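You operate a simulated robot arm through the tools that you are given. There is no shell and no other tool. Be economical: measure what you need, move in short steps, check, and stop when the job is done.

Carry out the task below with a simulated robot arm. There is one attempt and no reset: what you move stays moved.

Task
Slide the lamp carrier to 10 cm, lock it and light the lamp.
Fine: slacken the star knob first; tighten it again at the mark.
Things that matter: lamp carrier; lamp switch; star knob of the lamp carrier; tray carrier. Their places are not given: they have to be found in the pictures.

The check looks at the end state, three seconds after you hand in, the way a careful person would. Anything else that was tipped, shoved, dropped, spilled or broken makes it a failure.

Robot
A 7-joint arm with a two-finger parallel gripper, fixed in place. Base frame: the origin is at the foot of the arm, x ahead of it, y to its left, z up. Lengths are in mm, angles in degrees, forces in N, time in s.
With the tool pointing down near the work surface it reaches from about 340 to 760 mm from the base axis. Its first joint turns from -115.0 to 115.0 degrees. Payload 3.91 kg.
Tool frame: the origin (TCP) lies between the finger pads and is the grasp point; the fingertips stand 30 mm ahead of it; z points along the fingers, y is the line along which they close. The gripper opens to 110 mm. The fingers are 20 mm wide and 10 mm thick; the gripper's body (48 by 112 mm) begins 55 mm behind the TCP.
Orientation is that of the tool frame in the base frame, as [roll, pitch, yaw] about the fixed x, y, z axes, in that order (R = Rz(yaw) Ry(pitch) Rx(roll)). With the fingers straight down and closing along the base's y, the tool's x points along the base's -x, its y along +y and its z along -z.

Tools
- The arm moves only by the tool send_rows. Its arguments are lists of equal length, an entry for each row: "xyz": the shift along the tool's x, y, z in mm, a list of three; "turn": the turn, a rotation vector about the tool's x, y, z in degrees, a list of three. In form: {"xyz": [[x, y, z], ...], "turn": [[ax, ay, az], ...]}. A call has 1 to 12 rows; each row is the pose to reach, as a shift and turn from the pose commanded when the call began, along the tool's axes at that moment. "grip" is the finger opening in mm, from 0 to 110, set as the call begins (left out, the last holds). A row lasts 0.2 s, in which the tool goes at most 50 mm and 8.6 degrees; a call with a longer step from one row to the next is refused whole, and so is a gripper value outside its range. Where a pose cannot be reached the arm comes as near as it can. A force on the tool above 40 N (or 10 N above the force at the start of the call, whichever is more), or a blocked arm, ends the call early, and 0.2 s more pass. The fingers move at their own pace (about 108 mm/s each) and stop on an object; they squeeze with about 30 N. The grip force told is the motor's: it shows also when the fingers shut on nothing. Time passes only in rows, and 0.2 s behind the last, so rows that repeat a pose let the fingers close. The reply holds the time, the measured pose of the TCP, the force on the tool along the base axes, the opening and the grip force, in the units named above and with some noise, with the torque about the TCP (base axes, N m) and any sound that the robot's microphone picked up.
- Cameras (640 x 400 px; columns grow to the right, rows downward): "scene" is fixed at [51.4, -500, 1260.5]; the picture's right is [0.88, -0.48, 0.00], its down [-0.11, -0.20, -0.97] and it looks along [0.47, 0.85, -0.23] (base axes); focal length 311 px, centre (320, 200). "wrist" rides on the gripper at [72, 17, -103] in the tool frame; the picture's right is [-0.23, 0.97, 0.00], its down [-0.76, -0.18, -0.62] and it looks along [-0.61, -0.14, 0.78] (tool axes); focal length 222 px, centre (320, 200).
- capture(camera): a new picture of that camera. The clock stands still meanwhile.
- move_column(by): slides the trunk up (or, below 0, down) by that many mm; the arm rides with it, the base frame stays. It gives what a move gives, with no picture.
- measure_at(camera, pixels): for up to 12 pixels [column, row] of the newest picture of that camera ("zoom" is the newest enlarged one), the place [x, y, z] in the base frame of the surface seen there, good to about 3 mm. The clock stands still meanwhile.
- zoom(camera, box): a new picture of the part [left, top, right, bottom] of that camera's present view, enlarged. The clock stands still meanwhile.
- finish_job(): hands the job in; it is judged then, once.

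Go step by step. Measure first, check grasps and placings, and put right what went wrong. The budget is 80 turns and 38 pictures, counting those below and the enlarged ones. Unless the task says otherwise, let go and move clear before handing in, and close with one line.

The tools are called after ">>>" as name(argument=value, ...) on one line, values as JSON. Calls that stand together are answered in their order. send_rows: Moves the arm, as the interface text tells. Its arguments: {"type":"object","properties":{"xyz":{"type":"array"},"turn":{"type":"array"},"grip":{"type":"number"}},"required":["xyz","turn"]} The other tools are called the same way: move_column (by) slides the trunk up or down; capture (camera) takes a picture; measure_at (camera, pixels) gives the place of the surface under pixels of a picture; zoom (camera, box) takes an enlarged picture of a part of a camera's view; finish_job () hands the job in.

At the start:

```text
time_s: 0.0
tool_pos: [309.1, 354.8, 1065.7]
tcp_rot: [179.9, -0.1, 180.0]
contact_force: [-0.6, 0.2, -0.1]
moment: [0.01, 0.02, -0.04]
opening: 109.8
gripper_force: 0.0
trunk travel left (down, up): [-575.0, 415.0]
```

scene: 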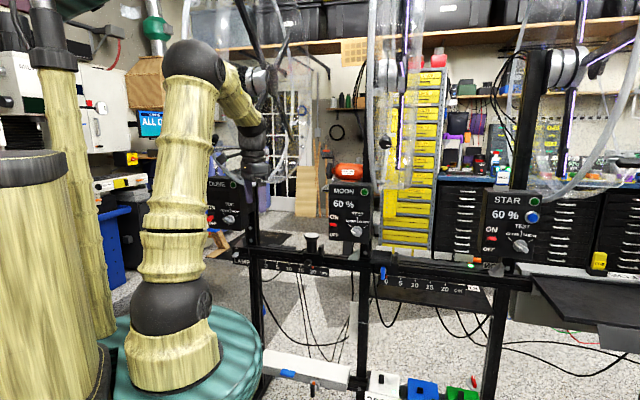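
wrist: 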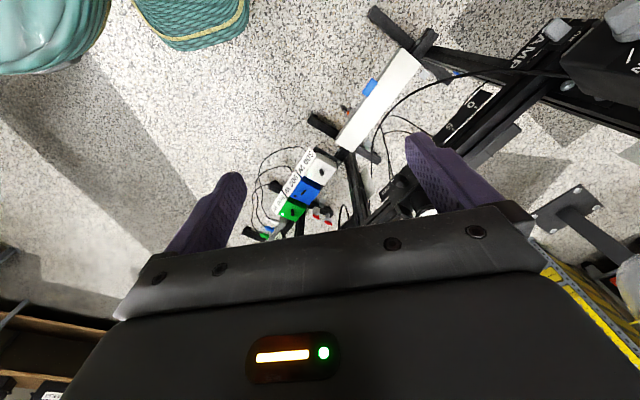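

The scene shows a rail with two scales (around 290,268 and 430,288) and posts with labelled boxes. I'll enlarge those areas to find the lamp carrier and the knobs.

>>> zoom(camera="scene", box=[200, 160, 380, 300])

>>> zoom(camera="scene", box=[360, 170, 560, 310])

>>> zoom(camera="scene", box=[220, 280, 500, 400])

```text
2.86 times, centred on (290, 230) of scene
```

zoom: 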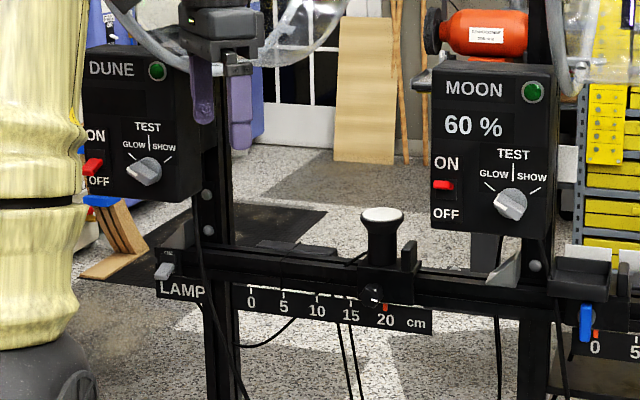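

```text
2.86 times, centred on (460, 240) of scene
```

zoom: 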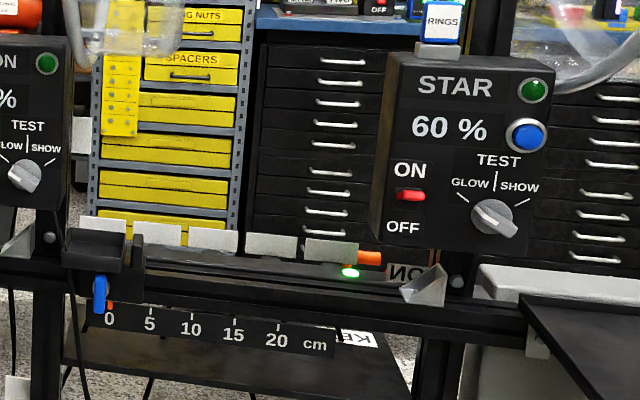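

```text
2.29 times, centred on (360, 340) of scene
```

zoom: 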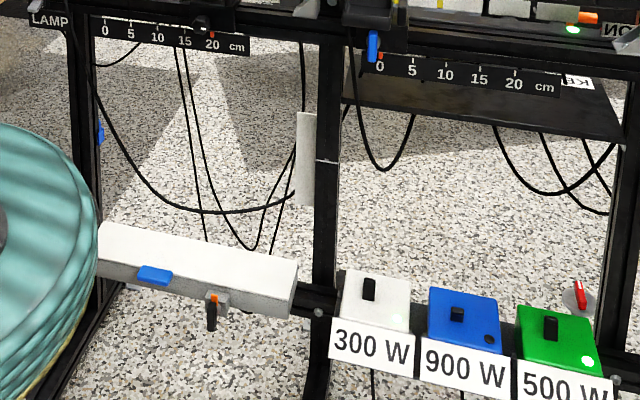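

The lamp carrier seems to be the black body with white top near (310,243), its red pointer at 20 cm. A grey toggle sits over the "LAMP" label near (246,257). I'll zoom closer and measure.

>>> zoom(camera="scene", box=[290, 225, 346, 280])

>>> measure_at(camera="zoom", pixels=[[320, 200], [250, 100], [250, 300], [400, 200], [320, 300]])

>>> zoom(camera="scene", box=[228, 235, 292, 275])

```text
7.27 times, centred on (318, 252) of scene
```

zoom: 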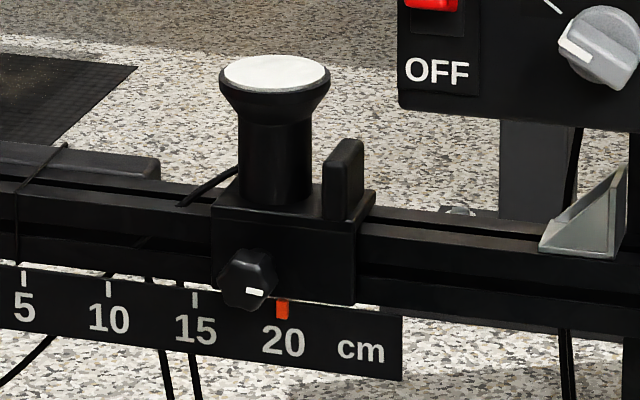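

```text
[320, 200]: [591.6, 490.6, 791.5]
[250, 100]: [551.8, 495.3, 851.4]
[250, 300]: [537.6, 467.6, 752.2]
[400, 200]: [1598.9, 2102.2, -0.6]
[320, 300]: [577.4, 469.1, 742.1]
```

```text
10.00 times, centred on (260, 255) of scene
```

zoom: 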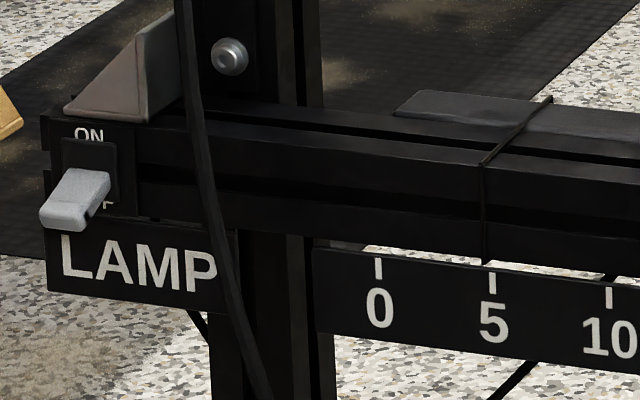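

The carrier has a star knob at its front (near scene pixel 308,262), a tab on top and a red pointer at 20. The lamp toggle lever points down (OFF). I'll measure the switch and scale first.

>>> measure_at(camera="zoom", pixels=[[62, 215], [80, 180], [105, 180], [90, 150], [120, 150], [379, 268], [492, 285], [607, 300], [230, 180], [350, 190], [480, 130], [210, 200]])

>>> zoom(camera="scene", box=[294, 230, 334, 280])

>>> measure_at(camera="zoom", pixels=[[320, 200]])

```text
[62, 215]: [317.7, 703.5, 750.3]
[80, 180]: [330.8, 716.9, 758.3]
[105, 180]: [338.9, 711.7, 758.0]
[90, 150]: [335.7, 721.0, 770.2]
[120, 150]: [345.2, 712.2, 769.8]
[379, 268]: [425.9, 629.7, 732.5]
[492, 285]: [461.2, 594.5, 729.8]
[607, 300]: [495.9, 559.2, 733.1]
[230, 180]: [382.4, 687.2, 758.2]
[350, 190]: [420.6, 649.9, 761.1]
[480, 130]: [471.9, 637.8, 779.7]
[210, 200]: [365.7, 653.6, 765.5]
```

```text
8.00 times, centred on (314, 255) of scene
```

zoom: 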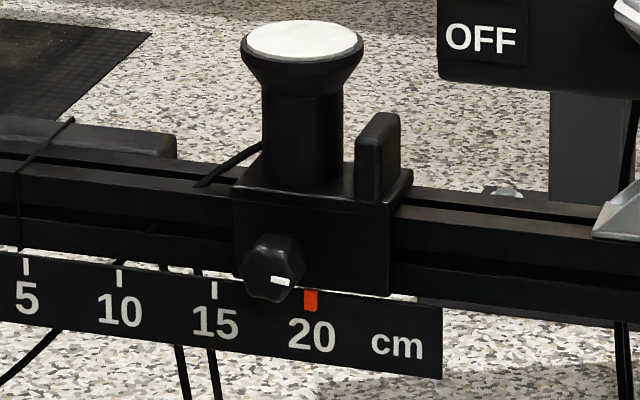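

```text
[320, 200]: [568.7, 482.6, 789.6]
```

The rail runs at 45° in the base frame (0→10 cm goes from (426,630) to (496,559)), with its front facing the robot. Now I'll measure points on the carrier, the knob and the pointer.

>>> measure_at(camera="zoom", pixels=[[265, 255], [250, 285], [295, 262], [272, 240], [275, 295], [310, 300], [240, 220], [380, 285], [345, 230], [375, 160], [302, 40], [295, 120]])

>>> zoom(camera="scene", box=[300, 250, 320, 270])

>>> measure_at(camera="zoom", pixels=[[180, 260], [250, 200], [320, 260], [250, 320], [240, 260], [285, 285]])

```text
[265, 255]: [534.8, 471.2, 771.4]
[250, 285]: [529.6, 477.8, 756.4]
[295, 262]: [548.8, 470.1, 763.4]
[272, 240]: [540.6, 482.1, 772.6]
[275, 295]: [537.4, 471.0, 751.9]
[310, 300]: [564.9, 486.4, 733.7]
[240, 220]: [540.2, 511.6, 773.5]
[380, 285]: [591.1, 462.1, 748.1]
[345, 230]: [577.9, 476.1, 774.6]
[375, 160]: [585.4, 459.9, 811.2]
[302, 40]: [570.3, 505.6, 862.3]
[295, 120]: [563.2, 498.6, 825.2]
```

```text
16.00 times, centred on (310, 260) of scene
```

zoom: 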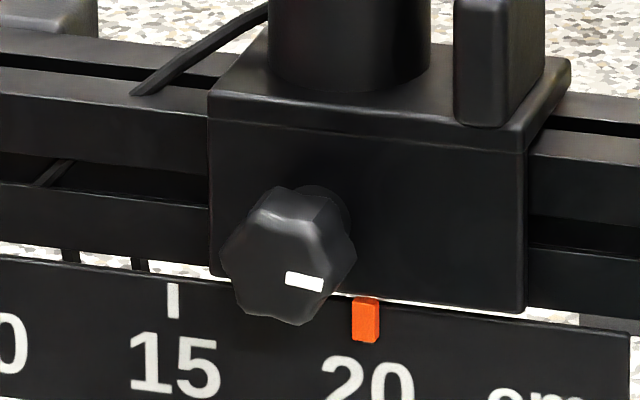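

```text
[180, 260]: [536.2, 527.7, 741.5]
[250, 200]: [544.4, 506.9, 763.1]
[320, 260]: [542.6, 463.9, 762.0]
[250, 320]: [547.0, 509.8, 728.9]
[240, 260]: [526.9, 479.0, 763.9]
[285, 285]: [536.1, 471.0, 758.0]
```

Knob front centre is about (536,471,762), its axis along (0.707,0.707,0), and the carrier face is about 33 mm behind it. Before swinging the tool I'll measure the neighbouring boxes and other obstacles.

>>> measure_at(camera="scene", pixels=[[348, 195], [340, 232], [355, 232], [228, 200], [228, 219], [300, 365], [375, 90], [260, 80], [364, 300], [255, 320], [383, 272], [300, 270]])

>>> send_rows(xyz=[[0, 0, 0], [0, 0, 0], [0, 0, 0], [0, 0, 0], [0, 0, 0], [0, 0, 0]], turn=[[0, 0, -7.5], [0, 0, -15], [0, 0, -22.5], [0, 0, -30], [0, 0, -37.5], [0, 0, -45]])

```text
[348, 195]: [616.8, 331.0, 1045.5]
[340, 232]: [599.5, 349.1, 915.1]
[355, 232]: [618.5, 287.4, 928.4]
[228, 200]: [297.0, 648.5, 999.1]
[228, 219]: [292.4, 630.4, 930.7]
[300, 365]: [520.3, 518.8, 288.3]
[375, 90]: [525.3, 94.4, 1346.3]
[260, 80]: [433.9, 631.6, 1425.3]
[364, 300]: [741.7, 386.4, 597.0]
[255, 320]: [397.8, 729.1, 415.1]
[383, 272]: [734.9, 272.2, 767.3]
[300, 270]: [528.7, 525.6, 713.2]
```

```text
time_s: 1.4
tool_pos: [308.4, 355.9, 1064.5]
tcp_rot: [179.9, 0.0, -134.7]
contact_force: [0.2, -0.4, 0.2]
moment: [-0.01, 0.01, -0.03]
opening: 110.2
gripper_force: 0.1
trunk travel left (down, up): [-575.0, 415.0]
```

Boxes stand at s≈670 mm (along the rail normal) and only above z≈910, so the knob is free in front. Next I pitch the tool to horizontal while moving to s≈590 in front of the knob's line.

>>> send_rows(xyz=[[-11, -7, 0], [-22, -14, 0], [-33, -22, 0], [-44, -29, 0], [-55, -36, 0], [-66, -43, 0], [-77, -51, 0], [-88, -58, 0], [-99, -65, 0], [-110, -72, 0], [-120, -80, 0], [-120, -80, 0]], turn=[[0, -8.2, 0], [0, -16.4, 0], [0, -24.6, 0], [0, -32.8, 0], [0, -41, 0], [0, -49.2, 0], [0, -57.4, 0], [0, -65.6, 0], [0, -73.8, 0], [0, -82, 0], [0, -90, 0], [0, -90, 0]], grip=60)

```text
time_s: 4.0
tool_pos: [451.1, 383.2, 1065.4]
tcp_rot: [-28.1, 89.9, 17.0]
contact_force: [-0.3, 0.1, -0.3]
moment: [0.03, -0.03, -0.02]
opening: 59.8
gripper_force: 0.0
out of reach, approached as far as the arm can: row 7
trunk travel left (down, up): [-575.0, 415.0]
```

Tool is horizontal at (451,383,1065), 48 mm along the rail axis, as wanted. I'll lower the trunk to the knob height.

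>>> move_column(by=-303)

>>> capture(camera="wrist")

>>> capture(camera="scene")

```text
time_s: 7.0
tool_pos: [450.2, 383.3, 762.1]
tcp_rot: [-140.9, 90.0, -95.9]
contact_force: [0.0, -0.1, 0.1]
moment: [-0.02, 0.01, 0.01]
opening: 59.9
gripper_force: 0.0
trunk travel left (down, up): [-272.0, 718.0]
```

```text
28 pictures are left
```

wrist: 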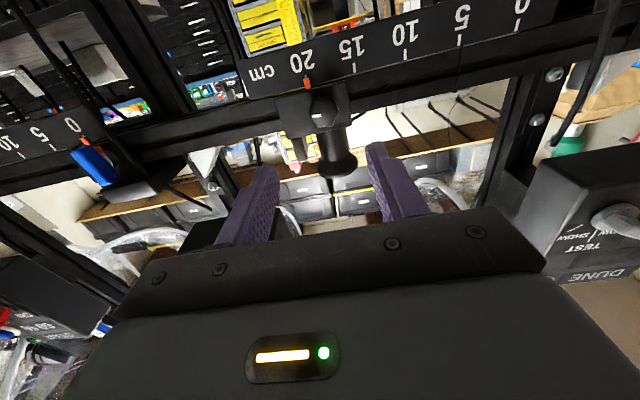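

```text
27 pictures are left
```

scene: 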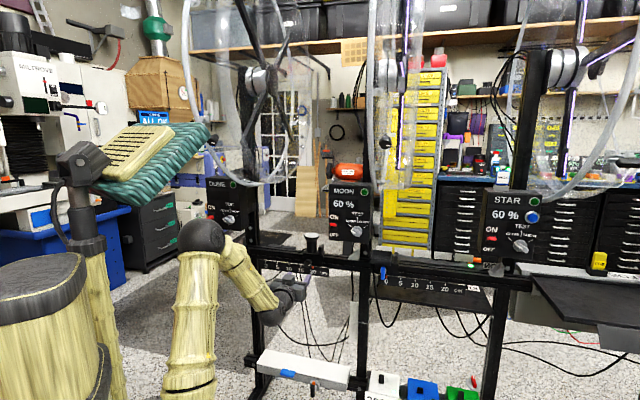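

Wrist view (upside down) shows the knob near (325,113) with the pointer at (307,82). I'll zoom on it and measure more precisely.

>>> zoom(camera="wrist", box=[280, 70, 370, 140])

>>> measure_at(camera="zoom", pixels=[[280, 240], [300, 240], [320, 240], [340, 240], [360, 240], [320, 190], [320, 210], [320, 270], [320, 290], [190, 100]])

```text
5.71 times, centred on (325, 105) of wrist
```

zoom: 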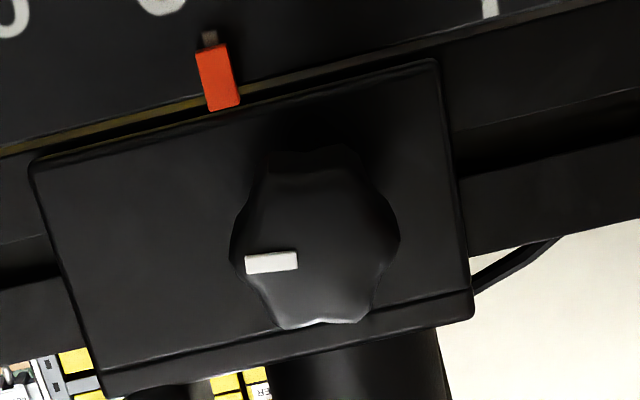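

```text
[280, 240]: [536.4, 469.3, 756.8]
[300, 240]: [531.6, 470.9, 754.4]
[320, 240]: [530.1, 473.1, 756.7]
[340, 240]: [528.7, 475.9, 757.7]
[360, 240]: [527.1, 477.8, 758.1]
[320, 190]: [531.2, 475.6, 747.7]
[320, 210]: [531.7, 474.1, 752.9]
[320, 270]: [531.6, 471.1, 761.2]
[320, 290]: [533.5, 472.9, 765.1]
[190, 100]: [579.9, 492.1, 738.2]
```

Knob centre is about u=43.5, z=760, face at s≈711. I'll approach straight with 50 mm opening to TCP s≈708.

>>> send_rows(xyz=[[2, 4, 30], [2, 4, 60], [2, 4, 85], [2, 4, 100], [2, 4, 110], [2, 4, 118], [2, 4, 118]], turn=[[0, 0, 0], [0, 0, 0], [0, 0, 0], [0, 0, 0], [0, 0, 0], [0, 0, 0], [0, 0, 0]], grip=50)

>>> capture(camera="wrist")

```text
time_s: 8.6
tool_pos: [530.1, 469.3, 758.9]
tcp_rot: [152.6, 90.0, -162.5]
contact_force: [-0.5, -1.3, -0.4]
moment: [0.02, 0.03, -0.02]
opening: 50.3
gripper_force: 0.0
trunk travel left (down, up): [-272.0, 718.0]
```

```text
25 pictures are left
```

wrist: 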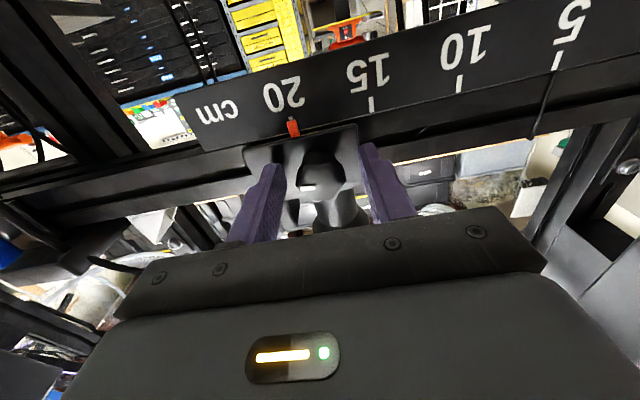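

Knob at (320,180) sits between the fingers. Closing on it, then turning it counter-clockwise (negative about tool z).

>>> send_rows(xyz=[[0, 0, 0], [0, 0, 0], [0, 0, 0]], turn=[[0, 0, 0], [0, 0, 0], [0, 0, 0]], grip=15)

>>> send_rows(xyz=[[0, 0, 0], [0, 0, 0], [0, 0, 0], [0, 0, 0], [0, 0, 0], [0, 0, 0], [0, 0, 0]], turn=[[0, 0, -5], [0, 0, -11], [0, 0, -18], [0, 0, -25], [0, 0, -33], [0, 0, -40], [0, 0, -40]])

>>> zoom(camera="wrist", box=[240, 100, 400, 240])

```text
time_s: 9.4
tool_pos: [530.8, 470.3, 758.8]
tcp_rot: [41.2, 90.0, 86.3]
contact_force: [0.9, 3.4, 0.0]
moment: [-0.05, 0.02, -0.33]
opening: 29.6
gripper_force: 45.3
trunk travel left (down, up): [-272.0, 718.0]
```

```text
time_s: 11.0
tool_pos: [530.7, 469.5, 760.9]
tcp_rot: [-90.1, 49.9, -45.1]
contact_force: [-4.1, 2.7, -0.8]
moment: [-0.49, 0.44, -0.89]
opening: 29.6
gripper_force: 44.9
trunk travel left (down, up): [-272.0, 718.0]
```

```text
2.86 times, centred on (320, 170) of wrist
```

zoom: 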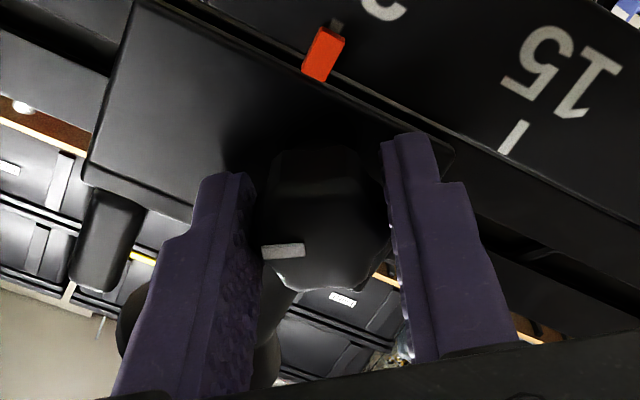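

The white mark turned along with the fingers (still at left between pads) and axial torque is near zero. I'll turn another 50°.

>>> send_rows(xyz=[[0, 0, 0], [0, 0, 0], [0, 0, 0], [0, 0, 0], [0, 0, 0], [0, 0, 0], [0, 0, 0], [0, 0, 0]], turn=[[0, 0, -7], [0, 0, -14], [0, 0, -21], [0, 0, -28], [0, 0, -35], [0, 0, -42], [0, 0, -50], [0, 0, -50]])

>>> zoom(camera="wrist", box=[240, 100, 400, 240])

```text
time_s: 12.8
tool_pos: [530.7, 470.0, 759.6]
tcp_rot: [-90.0, -0.2, -44.8]
contact_force: [-7.2, 0.9, -3.5]
moment: [0.24, -0.25, -0.44]
opening: 29.7
gripper_force: 45.1
trunk travel left (down, up): [-272.0, 718.0]
```

```text
2.86 times, centred on (320, 170) of wrist
```

zoom: 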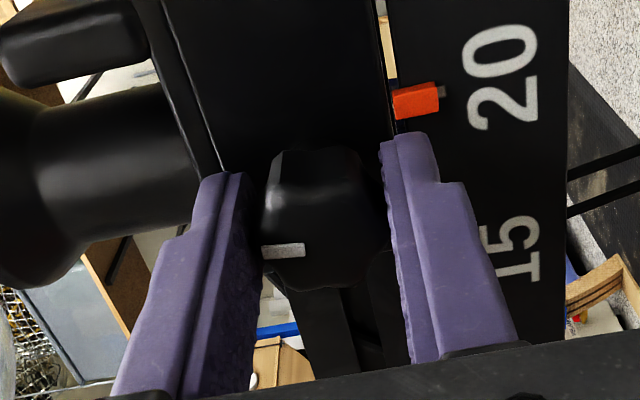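

Knob has turned 90° in all with the fingers; pads now above and below it. I'll try sliding 15 mm toward the lower numbers (tool −x) as a check that it is slack.

>>> send_rows(xyz=[[-3, 0, 0], [-7, 0, 0], [-11, 0, 0], [-15, 0, 0], [-15, 0, 0]], turn=[[0, 0, 0], [0, 0, 0], [0, 0, 0], [0, 0, 0], [0, 0, 0]])

>>> zoom(camera="scene", box=[250, 220, 340, 285])

```text
time_s: 14.0
tool_pos: [519.9, 479.9, 759.6]
tcp_rot: [-90.1, 0.0, -44.9]
contact_force: [-2.6, -6.6, -5.8]
moment: [0.14, -0.19, -1.3]
opening: 29.6
gripper_force: 45.5
trunk travel left (down, up): [-272.0, 718.0]
```

```text
6.15 times, centred on (295, 252) of scene
```

zoom: 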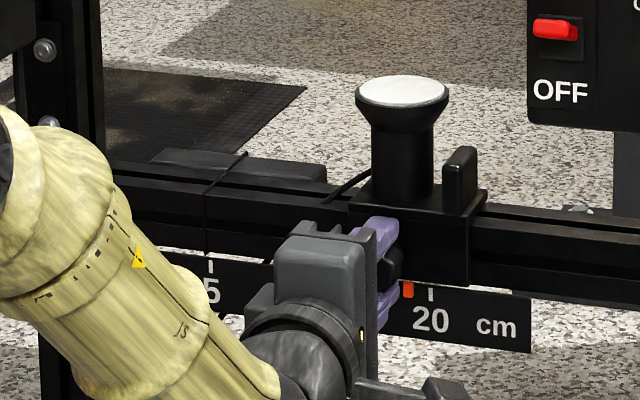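

The carrier slides (pointer now left of the 20 tick at (408,290)), with low force. Continuing a further 80 mm.

>>> send_rows(xyz=[[-8, 0, 0], [-16, 0, 0], [-24, 0, 0], [-32, 0, 0], [-40, 0, 0], [-48, 0, 0], [-56, 0, 0], [-64, 0, 0], [-72, 0, 0], [-80, 0, 0], [-80, 0, 0]], turn=[[0, 0, 0], [0, 0, 0], [0, 0, 0], [0, 0, 0], [0, 0, 0], [0, 0, 0], [0, 0, 0], [0, 0, 0], [0, 0, 0], [0, 0, 0], [0, 0, 0]])

>>> capture(camera="wrist")

```text
time_s: 16.4
tool_pos: [462.7, 537.2, 759.9]
tcp_rot: [-90.1, 0.0, -44.9]
contact_force: [-6.4, -7.0, -10.0]
moment: [0.13, -0.17, -0.45]
opening: 29.6
gripper_force: 45.1
trunk travel left (down, up): [-272.0, 718.0]
```

```text
21 pictures are left
```

wrist: 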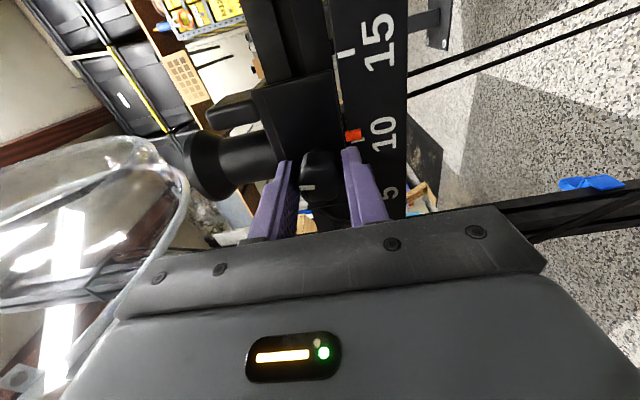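

The TCP has moved 95.6 mm along the rail, so roughly 4–5 mm remain. I'll measure the pointer against the 10 tick in an enlarged wrist view.

>>> zoom(camera="wrist", box=[320, 100, 420, 165])

>>> measure_at(camera="wrist", pixels=[[353, 135], [358, 135], [346, 53], [362, 139], [360, 143]])

```text
6.15 times, centred on (370, 132) of wrist
```

zoom: 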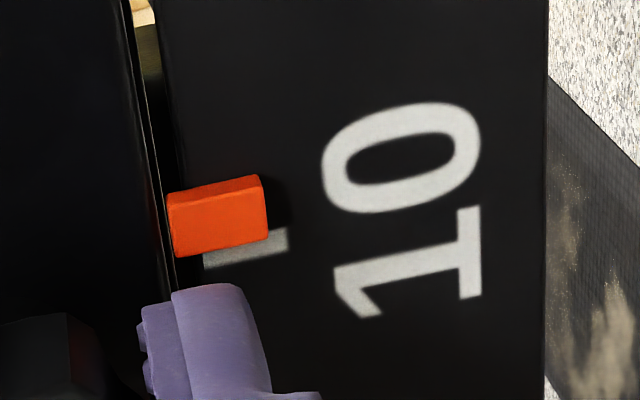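

```text
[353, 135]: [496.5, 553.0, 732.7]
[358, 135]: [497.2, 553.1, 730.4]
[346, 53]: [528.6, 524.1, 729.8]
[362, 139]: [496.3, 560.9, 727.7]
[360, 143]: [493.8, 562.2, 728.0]
```

Pointer is at u≈−40.2, the 10 tick at u≈−44.8: move 4.4 mm more.

>>> send_rows(xyz=[[-2, 0, 0], [-4.4, 0, 0], [-4.4, 0, 0], [-4.4, 0, 0]], turn=[[0, 0, 0], [0, 0, 0], [0, 0, 0], [0, 0, 0]])

>>> zoom(camera="wrist", box=[320, 100, 420, 165])

>>> zoom(camera="scene", box=[250, 235, 320, 280])

```text
time_s: 17.4
tool_pos: [460.3, 540.3, 758.8]
tcp_rot: [-90.1, 0.1, -44.9]
contact_force: [-6.9, -9.5, -12.8]
moment: [0.15, -0.21, -0.27]
opening: 29.6
gripper_force: 44.9
trunk travel left (down, up): [-272.0, 718.0]
```

```text
6.15 times, centred on (370, 132) of wrist
```

zoom: 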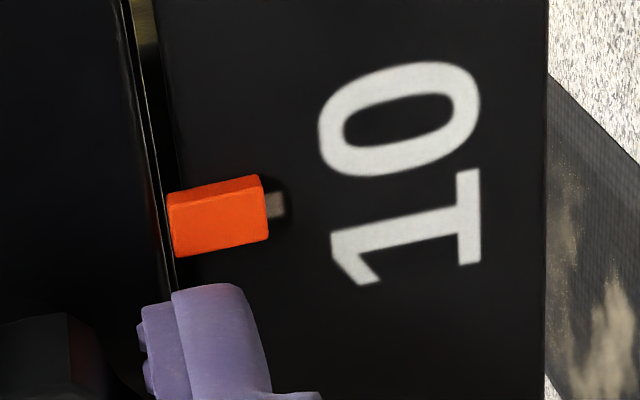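

```text
8.89 times, centred on (285, 258) of scene
```

zoom: 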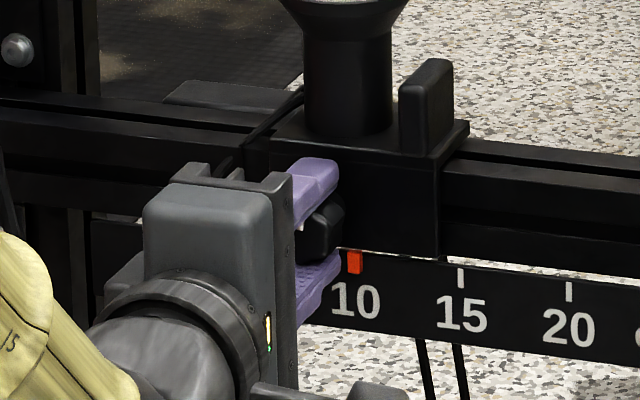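

Pointer sits on the 10 tick within about half a millimetre (TCP total travel 99.5 mm). I'll add 0.5 mm and then turn the knob back clockwise by 90°.

>>> send_rows(xyz=[[-0.5, 0, 0], [-0.5, 0, 0], [-0.5, 0, 0], [-0.5, 0, 0], [-0.5, 0, 0], [-0.5, 0, 0], [-0.5, 0, 0], [-0.5, 0, 0], [-0.5, 0, 0], [-0.5, 0, 0], [-0.5, 0, 0]], turn=[[0, 0, 0], [0, 0, 8], [0, 0, 16], [0, 0, 24], [0, 0, 32], [0, 0, 40], [0, 0, 48], [0, 0, 56], [0, 0, 64], [0, 0, 72], [0, 0, 72]])

>>> send_rows(xyz=[[0, 0, 0], [0, 0, 0], [0, 0, 0], [0, 0, 0], [0, 0, 0]], turn=[[0, 0, 5], [0, 0, 10], [0, 0, 15], [0, 0, 19], [0, 0, 19]])

>>> zoom(camera="wrist", box=[240, 80, 400, 240])

```text
time_s: 19.8
tool_pos: [459.5, 540.9, 759.9]
tcp_rot: [-90.2, 72.3, -45.2]
contact_force: [-8.1, -7.2, -10.5]
moment: [0.31, -0.32, -0.13]
opening: 29.6
gripper_force: 44.9
trunk travel left (down, up): [-272.0, 718.0]
```

```text
time_s: 21.0
tool_pos: [460.3, 539.7, 760.2]
tcp_rot: [93.9, 88.9, 139.1]
contact_force: [-7.6, -9.3, -10.9]
moment: [-0.37, 0.37, -0.3]
opening: 29.2
gripper_force: 45.3
trunk travel left (down, up): [-272.0, 718.0]
```

```text
2.50 times, centred on (320, 160) of wrist
```

zoom: 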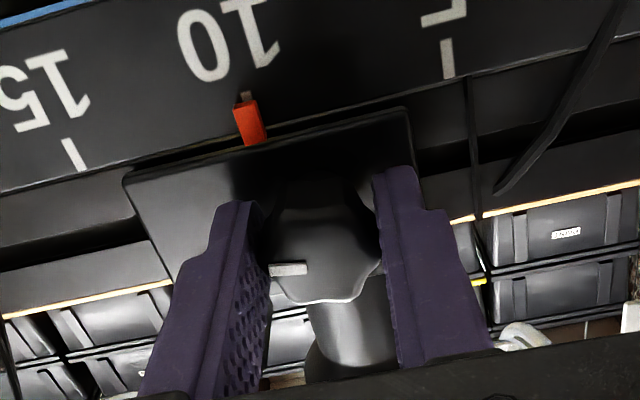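

Mark is back at its original relation to the fingers and the pointer is on the tick. I'll turn a bit further to see if it resists (tight).

>>> send_rows(xyz=[[0, 0, 0], [0, 0, 0], [0, 0, 0], [0, 0, 0], [0, 0, 0]], turn=[[0, 0, 4], [0, 0, 8], [0, 0, 12], [0, 0, 15], [0, 0, 15]])

>>> zoom(camera="wrist", box=[240, 80, 400, 240])

```text
time_s: 22.2
tool_pos: [460.5, 540.8, 761.1]
tcp_rot: [89.0, 73.8, 133.9]
contact_force: [2.7, 1.5, 5.5]
moment: [0.4, -0.57, -0.58]
opening: 29.8
gripper_force: 45.0
trunk travel left (down, up): [-272.0, 718.0]
```

```text
2.50 times, centred on (320, 160) of wrist
```

zoom: 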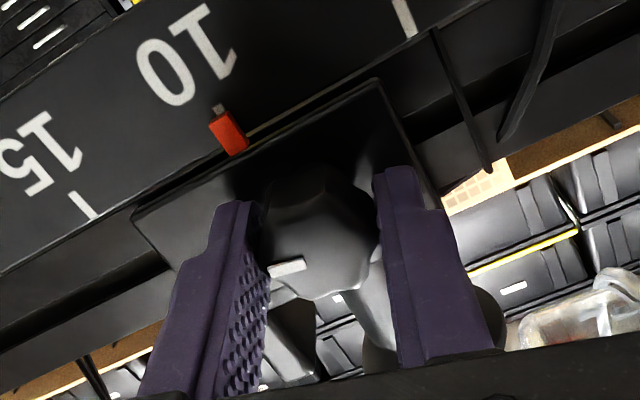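

The mark now tilts relative to the fingers: the fingers slipped around a knob at its stop, so it's tight. Opening and backing off 100 mm.

>>> send_rows(xyz=[[0, 0, 0], [0, 0, 0], [0, 0, 0]], turn=[[0, 0, 0], [0, 0, 0], [0, 0, 0]], grip=50)

>>> send_rows(xyz=[[0, 0, -15], [0, 0, -35], [0, 0, -60], [0, 0, -85], [0, 0, -100], [0, 0, -100]], turn=[[0, 0, 0], [0, 0, 0], [0, 0, -4], [0, 0, -8], [0, 0, -15], [0, 0, -15]])

>>> capture(camera="wrist")

>>> zoom(camera="wrist", box=[270, 60, 370, 140])

>>> measure_at(camera="wrist", pixels=[[320, 110]])

```text
time_s: 23.0
tool_pos: [460.7, 540.2, 760.6]
tcp_rot: [90.0, 74.0, 135.1]
contact_force: [-0.6, 1.1, -0.3]
moment: [-0.01, 0.03, 0.01]
opening: 50.1
gripper_force: 0.1
trunk travel left (down, up): [-272.0, 718.0]
```

```text
time_s: 24.4
tool_pos: [390.4, 469.6, 758.9]
tcp_rot: [88.4, 89.0, 133.6]
contact_force: [0.4, 0.2, -0.4]
moment: [-0.03, -0.01, 0.02]
opening: 49.9
gripper_force: 0.1
trunk travel left (down, up): [-272.0, 718.0]
```

```text
15 pictures are left
```

wrist: 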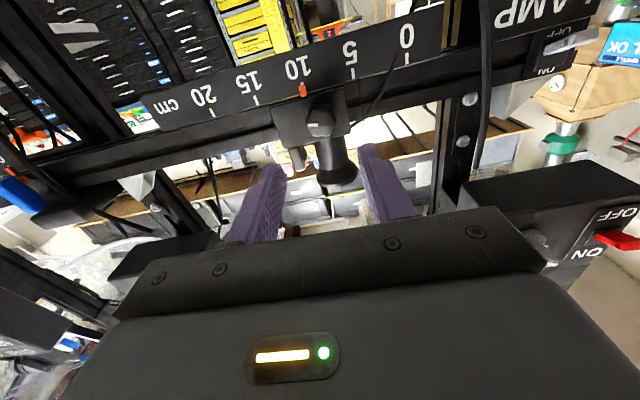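

```text
5.00 times, centred on (320, 100) of wrist
```

zoom: 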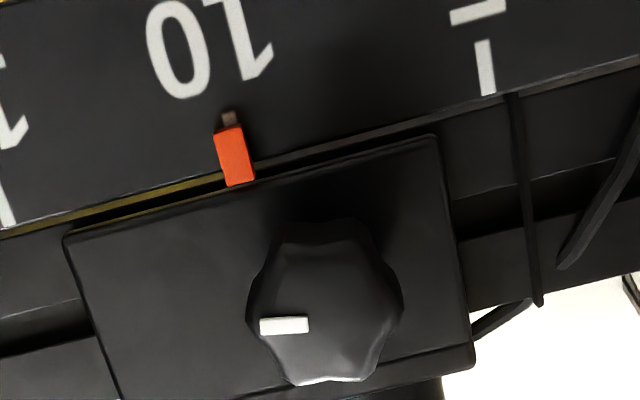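

```text
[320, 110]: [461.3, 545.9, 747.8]
```

Pointer is on the 10 tick and the knob mark is back at its original tight angle; nothing else moved. Now to the lamp switch: lever at about u=−273, s=722–748, z≈750 pointing down (OFF). I'll move in front of it, closed, at a lower height.

>>> send_rows(xyz=[[0, 35, 0], [8, 75, 0], [15, 115, 0], [22, 155, 0], [30, 190, 0], [37, 217, 0], [37, 217, 0]], turn=[[0, 0, 0], [0, 0, 0], [0, 0, 0], [0, 0, 0], [0, 0, 0], [0, 0, 0], [0, 0, 0]], grip=0)

>>> capture(camera="wrist")

```text
time_s: 26.0
tool_pos: [236.8, 623.4, 726.8]
tcp_rot: [90.2, 89.0, 135.2]
contact_force: [0.1, 0.1, 0.0]
moment: [0.0, -0.02, 0.0]
opening: 0.0
gripper_force: 30.2
trunk travel left (down, up): [-272.0, 718.0]
```

```text
13 pictures are left
```

wrist: 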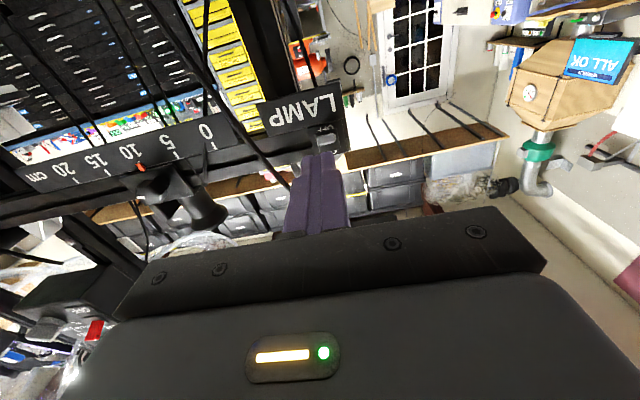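

I'm in front of the switch; lever is hidden partly behind the fingertips near (322,140). Zooming to measure it.

>>> zoom(camera="wrist", box=[280, 90, 370, 170])

>>> zoom(camera="scene", box=[228, 240, 268, 275])

>>> measure_at(camera="zoom", pixels=[[100, 190], [130, 190]])

```text
5.00 times, centred on (325, 130) of wrist
```

zoom: 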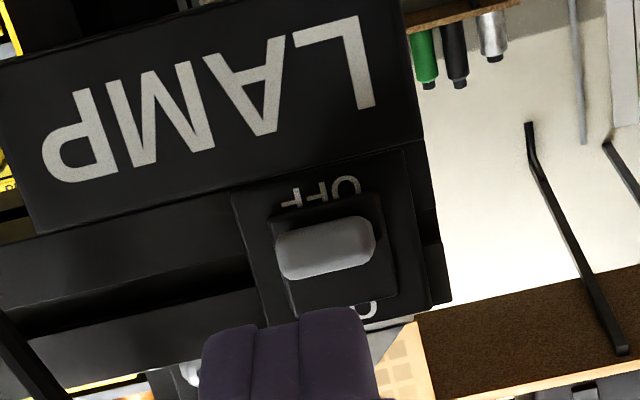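

```text
11.43 times, centred on (248, 258) of scene
```

zoom: 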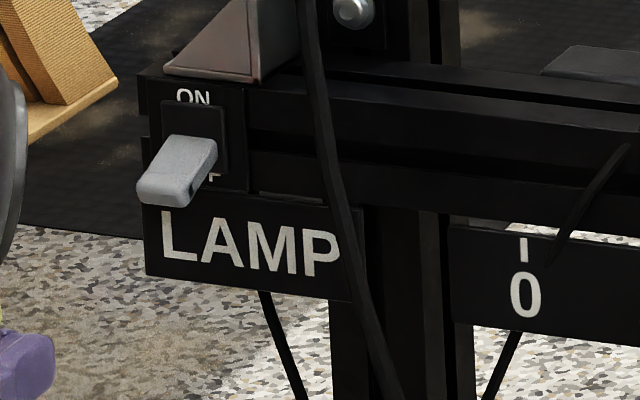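

```text
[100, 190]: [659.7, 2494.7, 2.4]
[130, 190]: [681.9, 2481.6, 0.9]
```

Lever tip is at wrist pixel (326,139). Measuring a few points there.

>>> measure_at(camera="wrist", pixels=[[318, 141], [326, 139], [333, 138], [326, 143], [326, 136], [345, 130], [320, 110]])

```text
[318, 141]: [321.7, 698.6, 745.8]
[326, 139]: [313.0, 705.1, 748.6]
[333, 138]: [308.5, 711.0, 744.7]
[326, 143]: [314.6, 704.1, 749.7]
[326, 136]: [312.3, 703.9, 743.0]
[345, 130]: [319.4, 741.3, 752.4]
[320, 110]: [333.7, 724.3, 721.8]
```

Lever tip centre is u≈−277, s≈720, bottom z≈742; label plate at s≈748. I'll advance the fingertips under the lever to s≈731 at z≈723.

>>> send_rows(xyz=[[4, 4, 25], [4, 4, 50], [4, 4, 75], [4, 4, 93], [4, 4, 93]], turn=[[0, 0, 0], [0, 0, 0], [0, 0, 0], [0, 0, 0], [0, 0, 0]])

>>> zoom(camera="scene", box=[218, 235, 282, 285])

```text
time_s: 27.2
tool_pos: [299.7, 692.6, 722.4]
tcp_rot: [91.2, 89.0, 136.2]
contact_force: [0.3, 0.5, 0.3]
moment: [0.01, 0.01, 0.0]
opening: 0.1
gripper_force: 30.0
trunk travel left (down, up): [-272.0, 718.0]
```

```text
8.00 times, centred on (250, 260) of scene
```

zoom: 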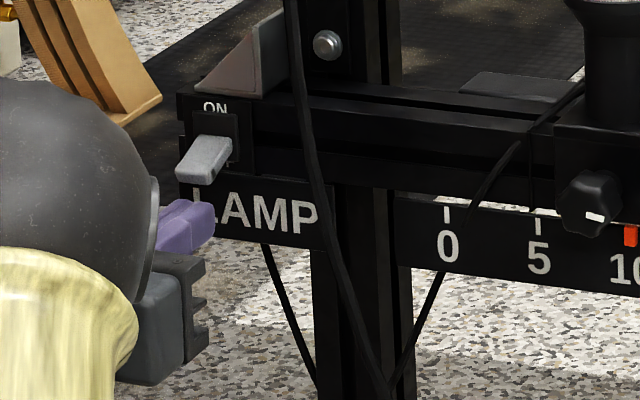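

Fingertips are just beneath the lever. Raising to flip it.

>>> send_rows(xyz=[[-6, 0, 0], [-12, 0, 0], [-18, 0, 0], [-24, 0, 0], [-30, 0, 0], [-36, 0, 0], [-42, 0, 0], [-47, 0, 0], [-52, 0, 0], [-52, 0, 0]], turn=[[0, 0, 0], [0, 0, 0], [0, 0, 0], [0, 0, 0], [0, 0, 0], [0, 0, 0], [0, 0, 0], [0, 0, 0], [0, 0, 0], [0, 0, 0]])

>>> zoom(camera="scene", box=[218, 220, 328, 285])

```text
time_s: 29.0
tool_pos: [298.1, 690.0, 756.0]
tcp_rot: [152.1, 88.4, -162.8]
contact_force: [0.3, -2.3, -7.3]
moment: [-0.11, 0.13, -0.02]
opening: 0.0
gripper_force: 29.4
trunk travel left (down, up): [-272.0, 718.0]
stopped in row 8: the force on the tool passed its limit at 45 N (the readings are from after the stop); the commanded pose is now the measured one
```

```text
5.82 times, centred on (273, 252) of scene
```

zoom: 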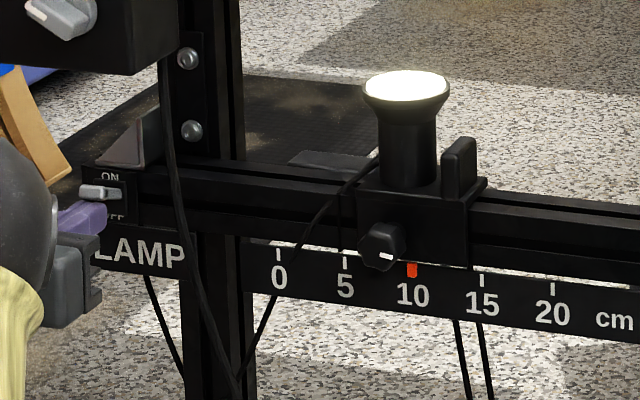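

The lever is up and the lamp glows at (405,85). I'll lower 6 mm off the lever, retreat and check the final state.

>>> send_rows(xyz=[[6, 0, 0], [8, 0, -30], [8, 0, -65], [8, 0, -100], [8, 0, -120], [8, 0, -120]], turn=[[0, 0, 0], [0, 0, 0], [0, 0, 0], [0, 0, 0], [0, 0, 0], [0, 0, 0]])

>>> capture(camera="scene")

>>> zoom(camera="scene", box=[228, 230, 308, 280])

>>> zoom(camera="scene", box=[270, 250, 300, 275])

```text
time_s: 30.4
tool_pos: [214.1, 607.0, 752.1]
tcp_rot: [144.7, 88.6, -170.2]
contact_force: [-0.3, 0.3, -0.1]
moment: [0.01, 0.0, -0.02]
opening: 0.0
gripper_force: 29.5
trunk travel left (down, up): [-272.0, 718.0]
```

```text
8 pictures are left
```

scene: 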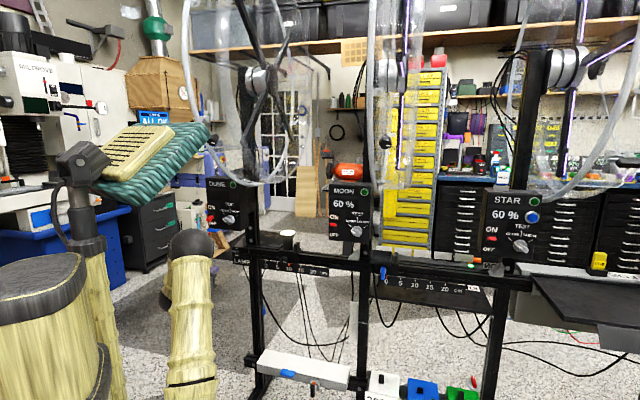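

```text
8.00 times, centred on (268, 255) of scene
```

zoom: 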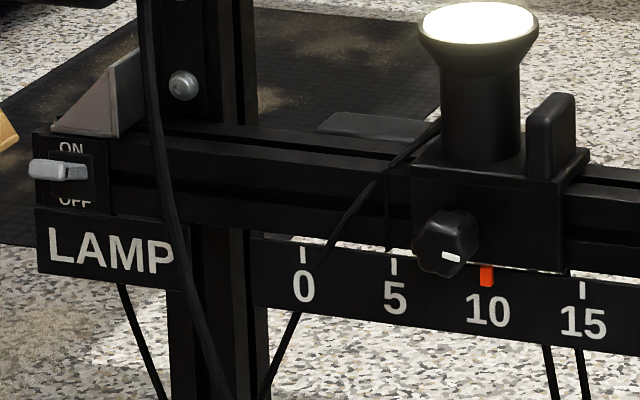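

```text
16.00 times, centred on (285, 262) of scene
```

zoom: 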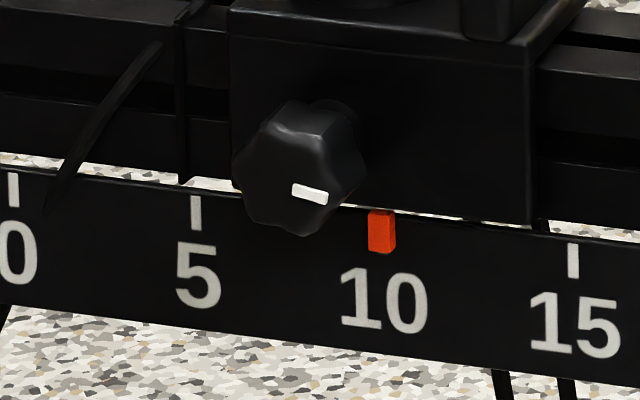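

Lamp lit, pointer midway between the 5 and 15 ticks on 10. I'll check the lever really sits fully in ON by measuring it.

>>> zoom(camera="scene", box=[226, 242, 250, 260])

>>> measure_at(camera="scene", pixels=[[233, 251], [235, 251], [237, 251], [240, 251]])

>>> measure_at(camera="zoom", pixels=[[200, 200], [270, 200], [330, 200], [270, 160], [270, 230], [400, 270]])

```text
16.00 times, centred on (238, 251) of scene
```

zoom: 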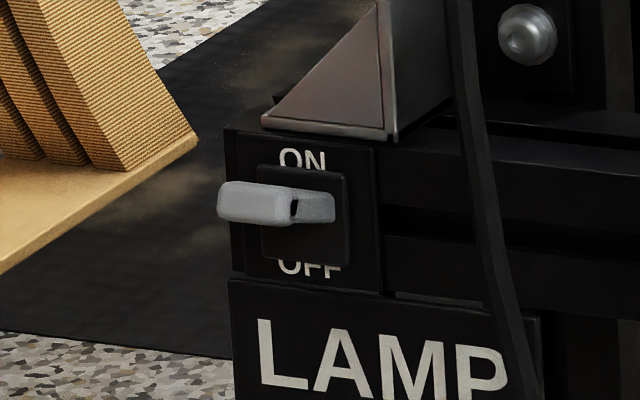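

```text
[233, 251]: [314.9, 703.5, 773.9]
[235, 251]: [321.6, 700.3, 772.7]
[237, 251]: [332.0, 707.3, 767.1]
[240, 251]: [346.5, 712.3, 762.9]
```

```text
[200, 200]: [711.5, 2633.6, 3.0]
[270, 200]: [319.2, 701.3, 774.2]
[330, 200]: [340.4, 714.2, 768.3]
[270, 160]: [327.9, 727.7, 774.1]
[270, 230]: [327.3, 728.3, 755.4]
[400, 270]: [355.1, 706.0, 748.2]
```

The lever tip went from z≈748 to z≈774 about a pivot near 761, symmetric with where it started, so it is fully ON. The carrier is locked at 10 cm and the arm is clear, so I'm handing in.

>>> finish_job()

```text
The job is handed in.
```

The lamp carrier is at 10 cm with its star knob tightened to the stop, and the lamp is switched on and glowing. The tray carrier was not touched, and I saw nothing else disturbed.
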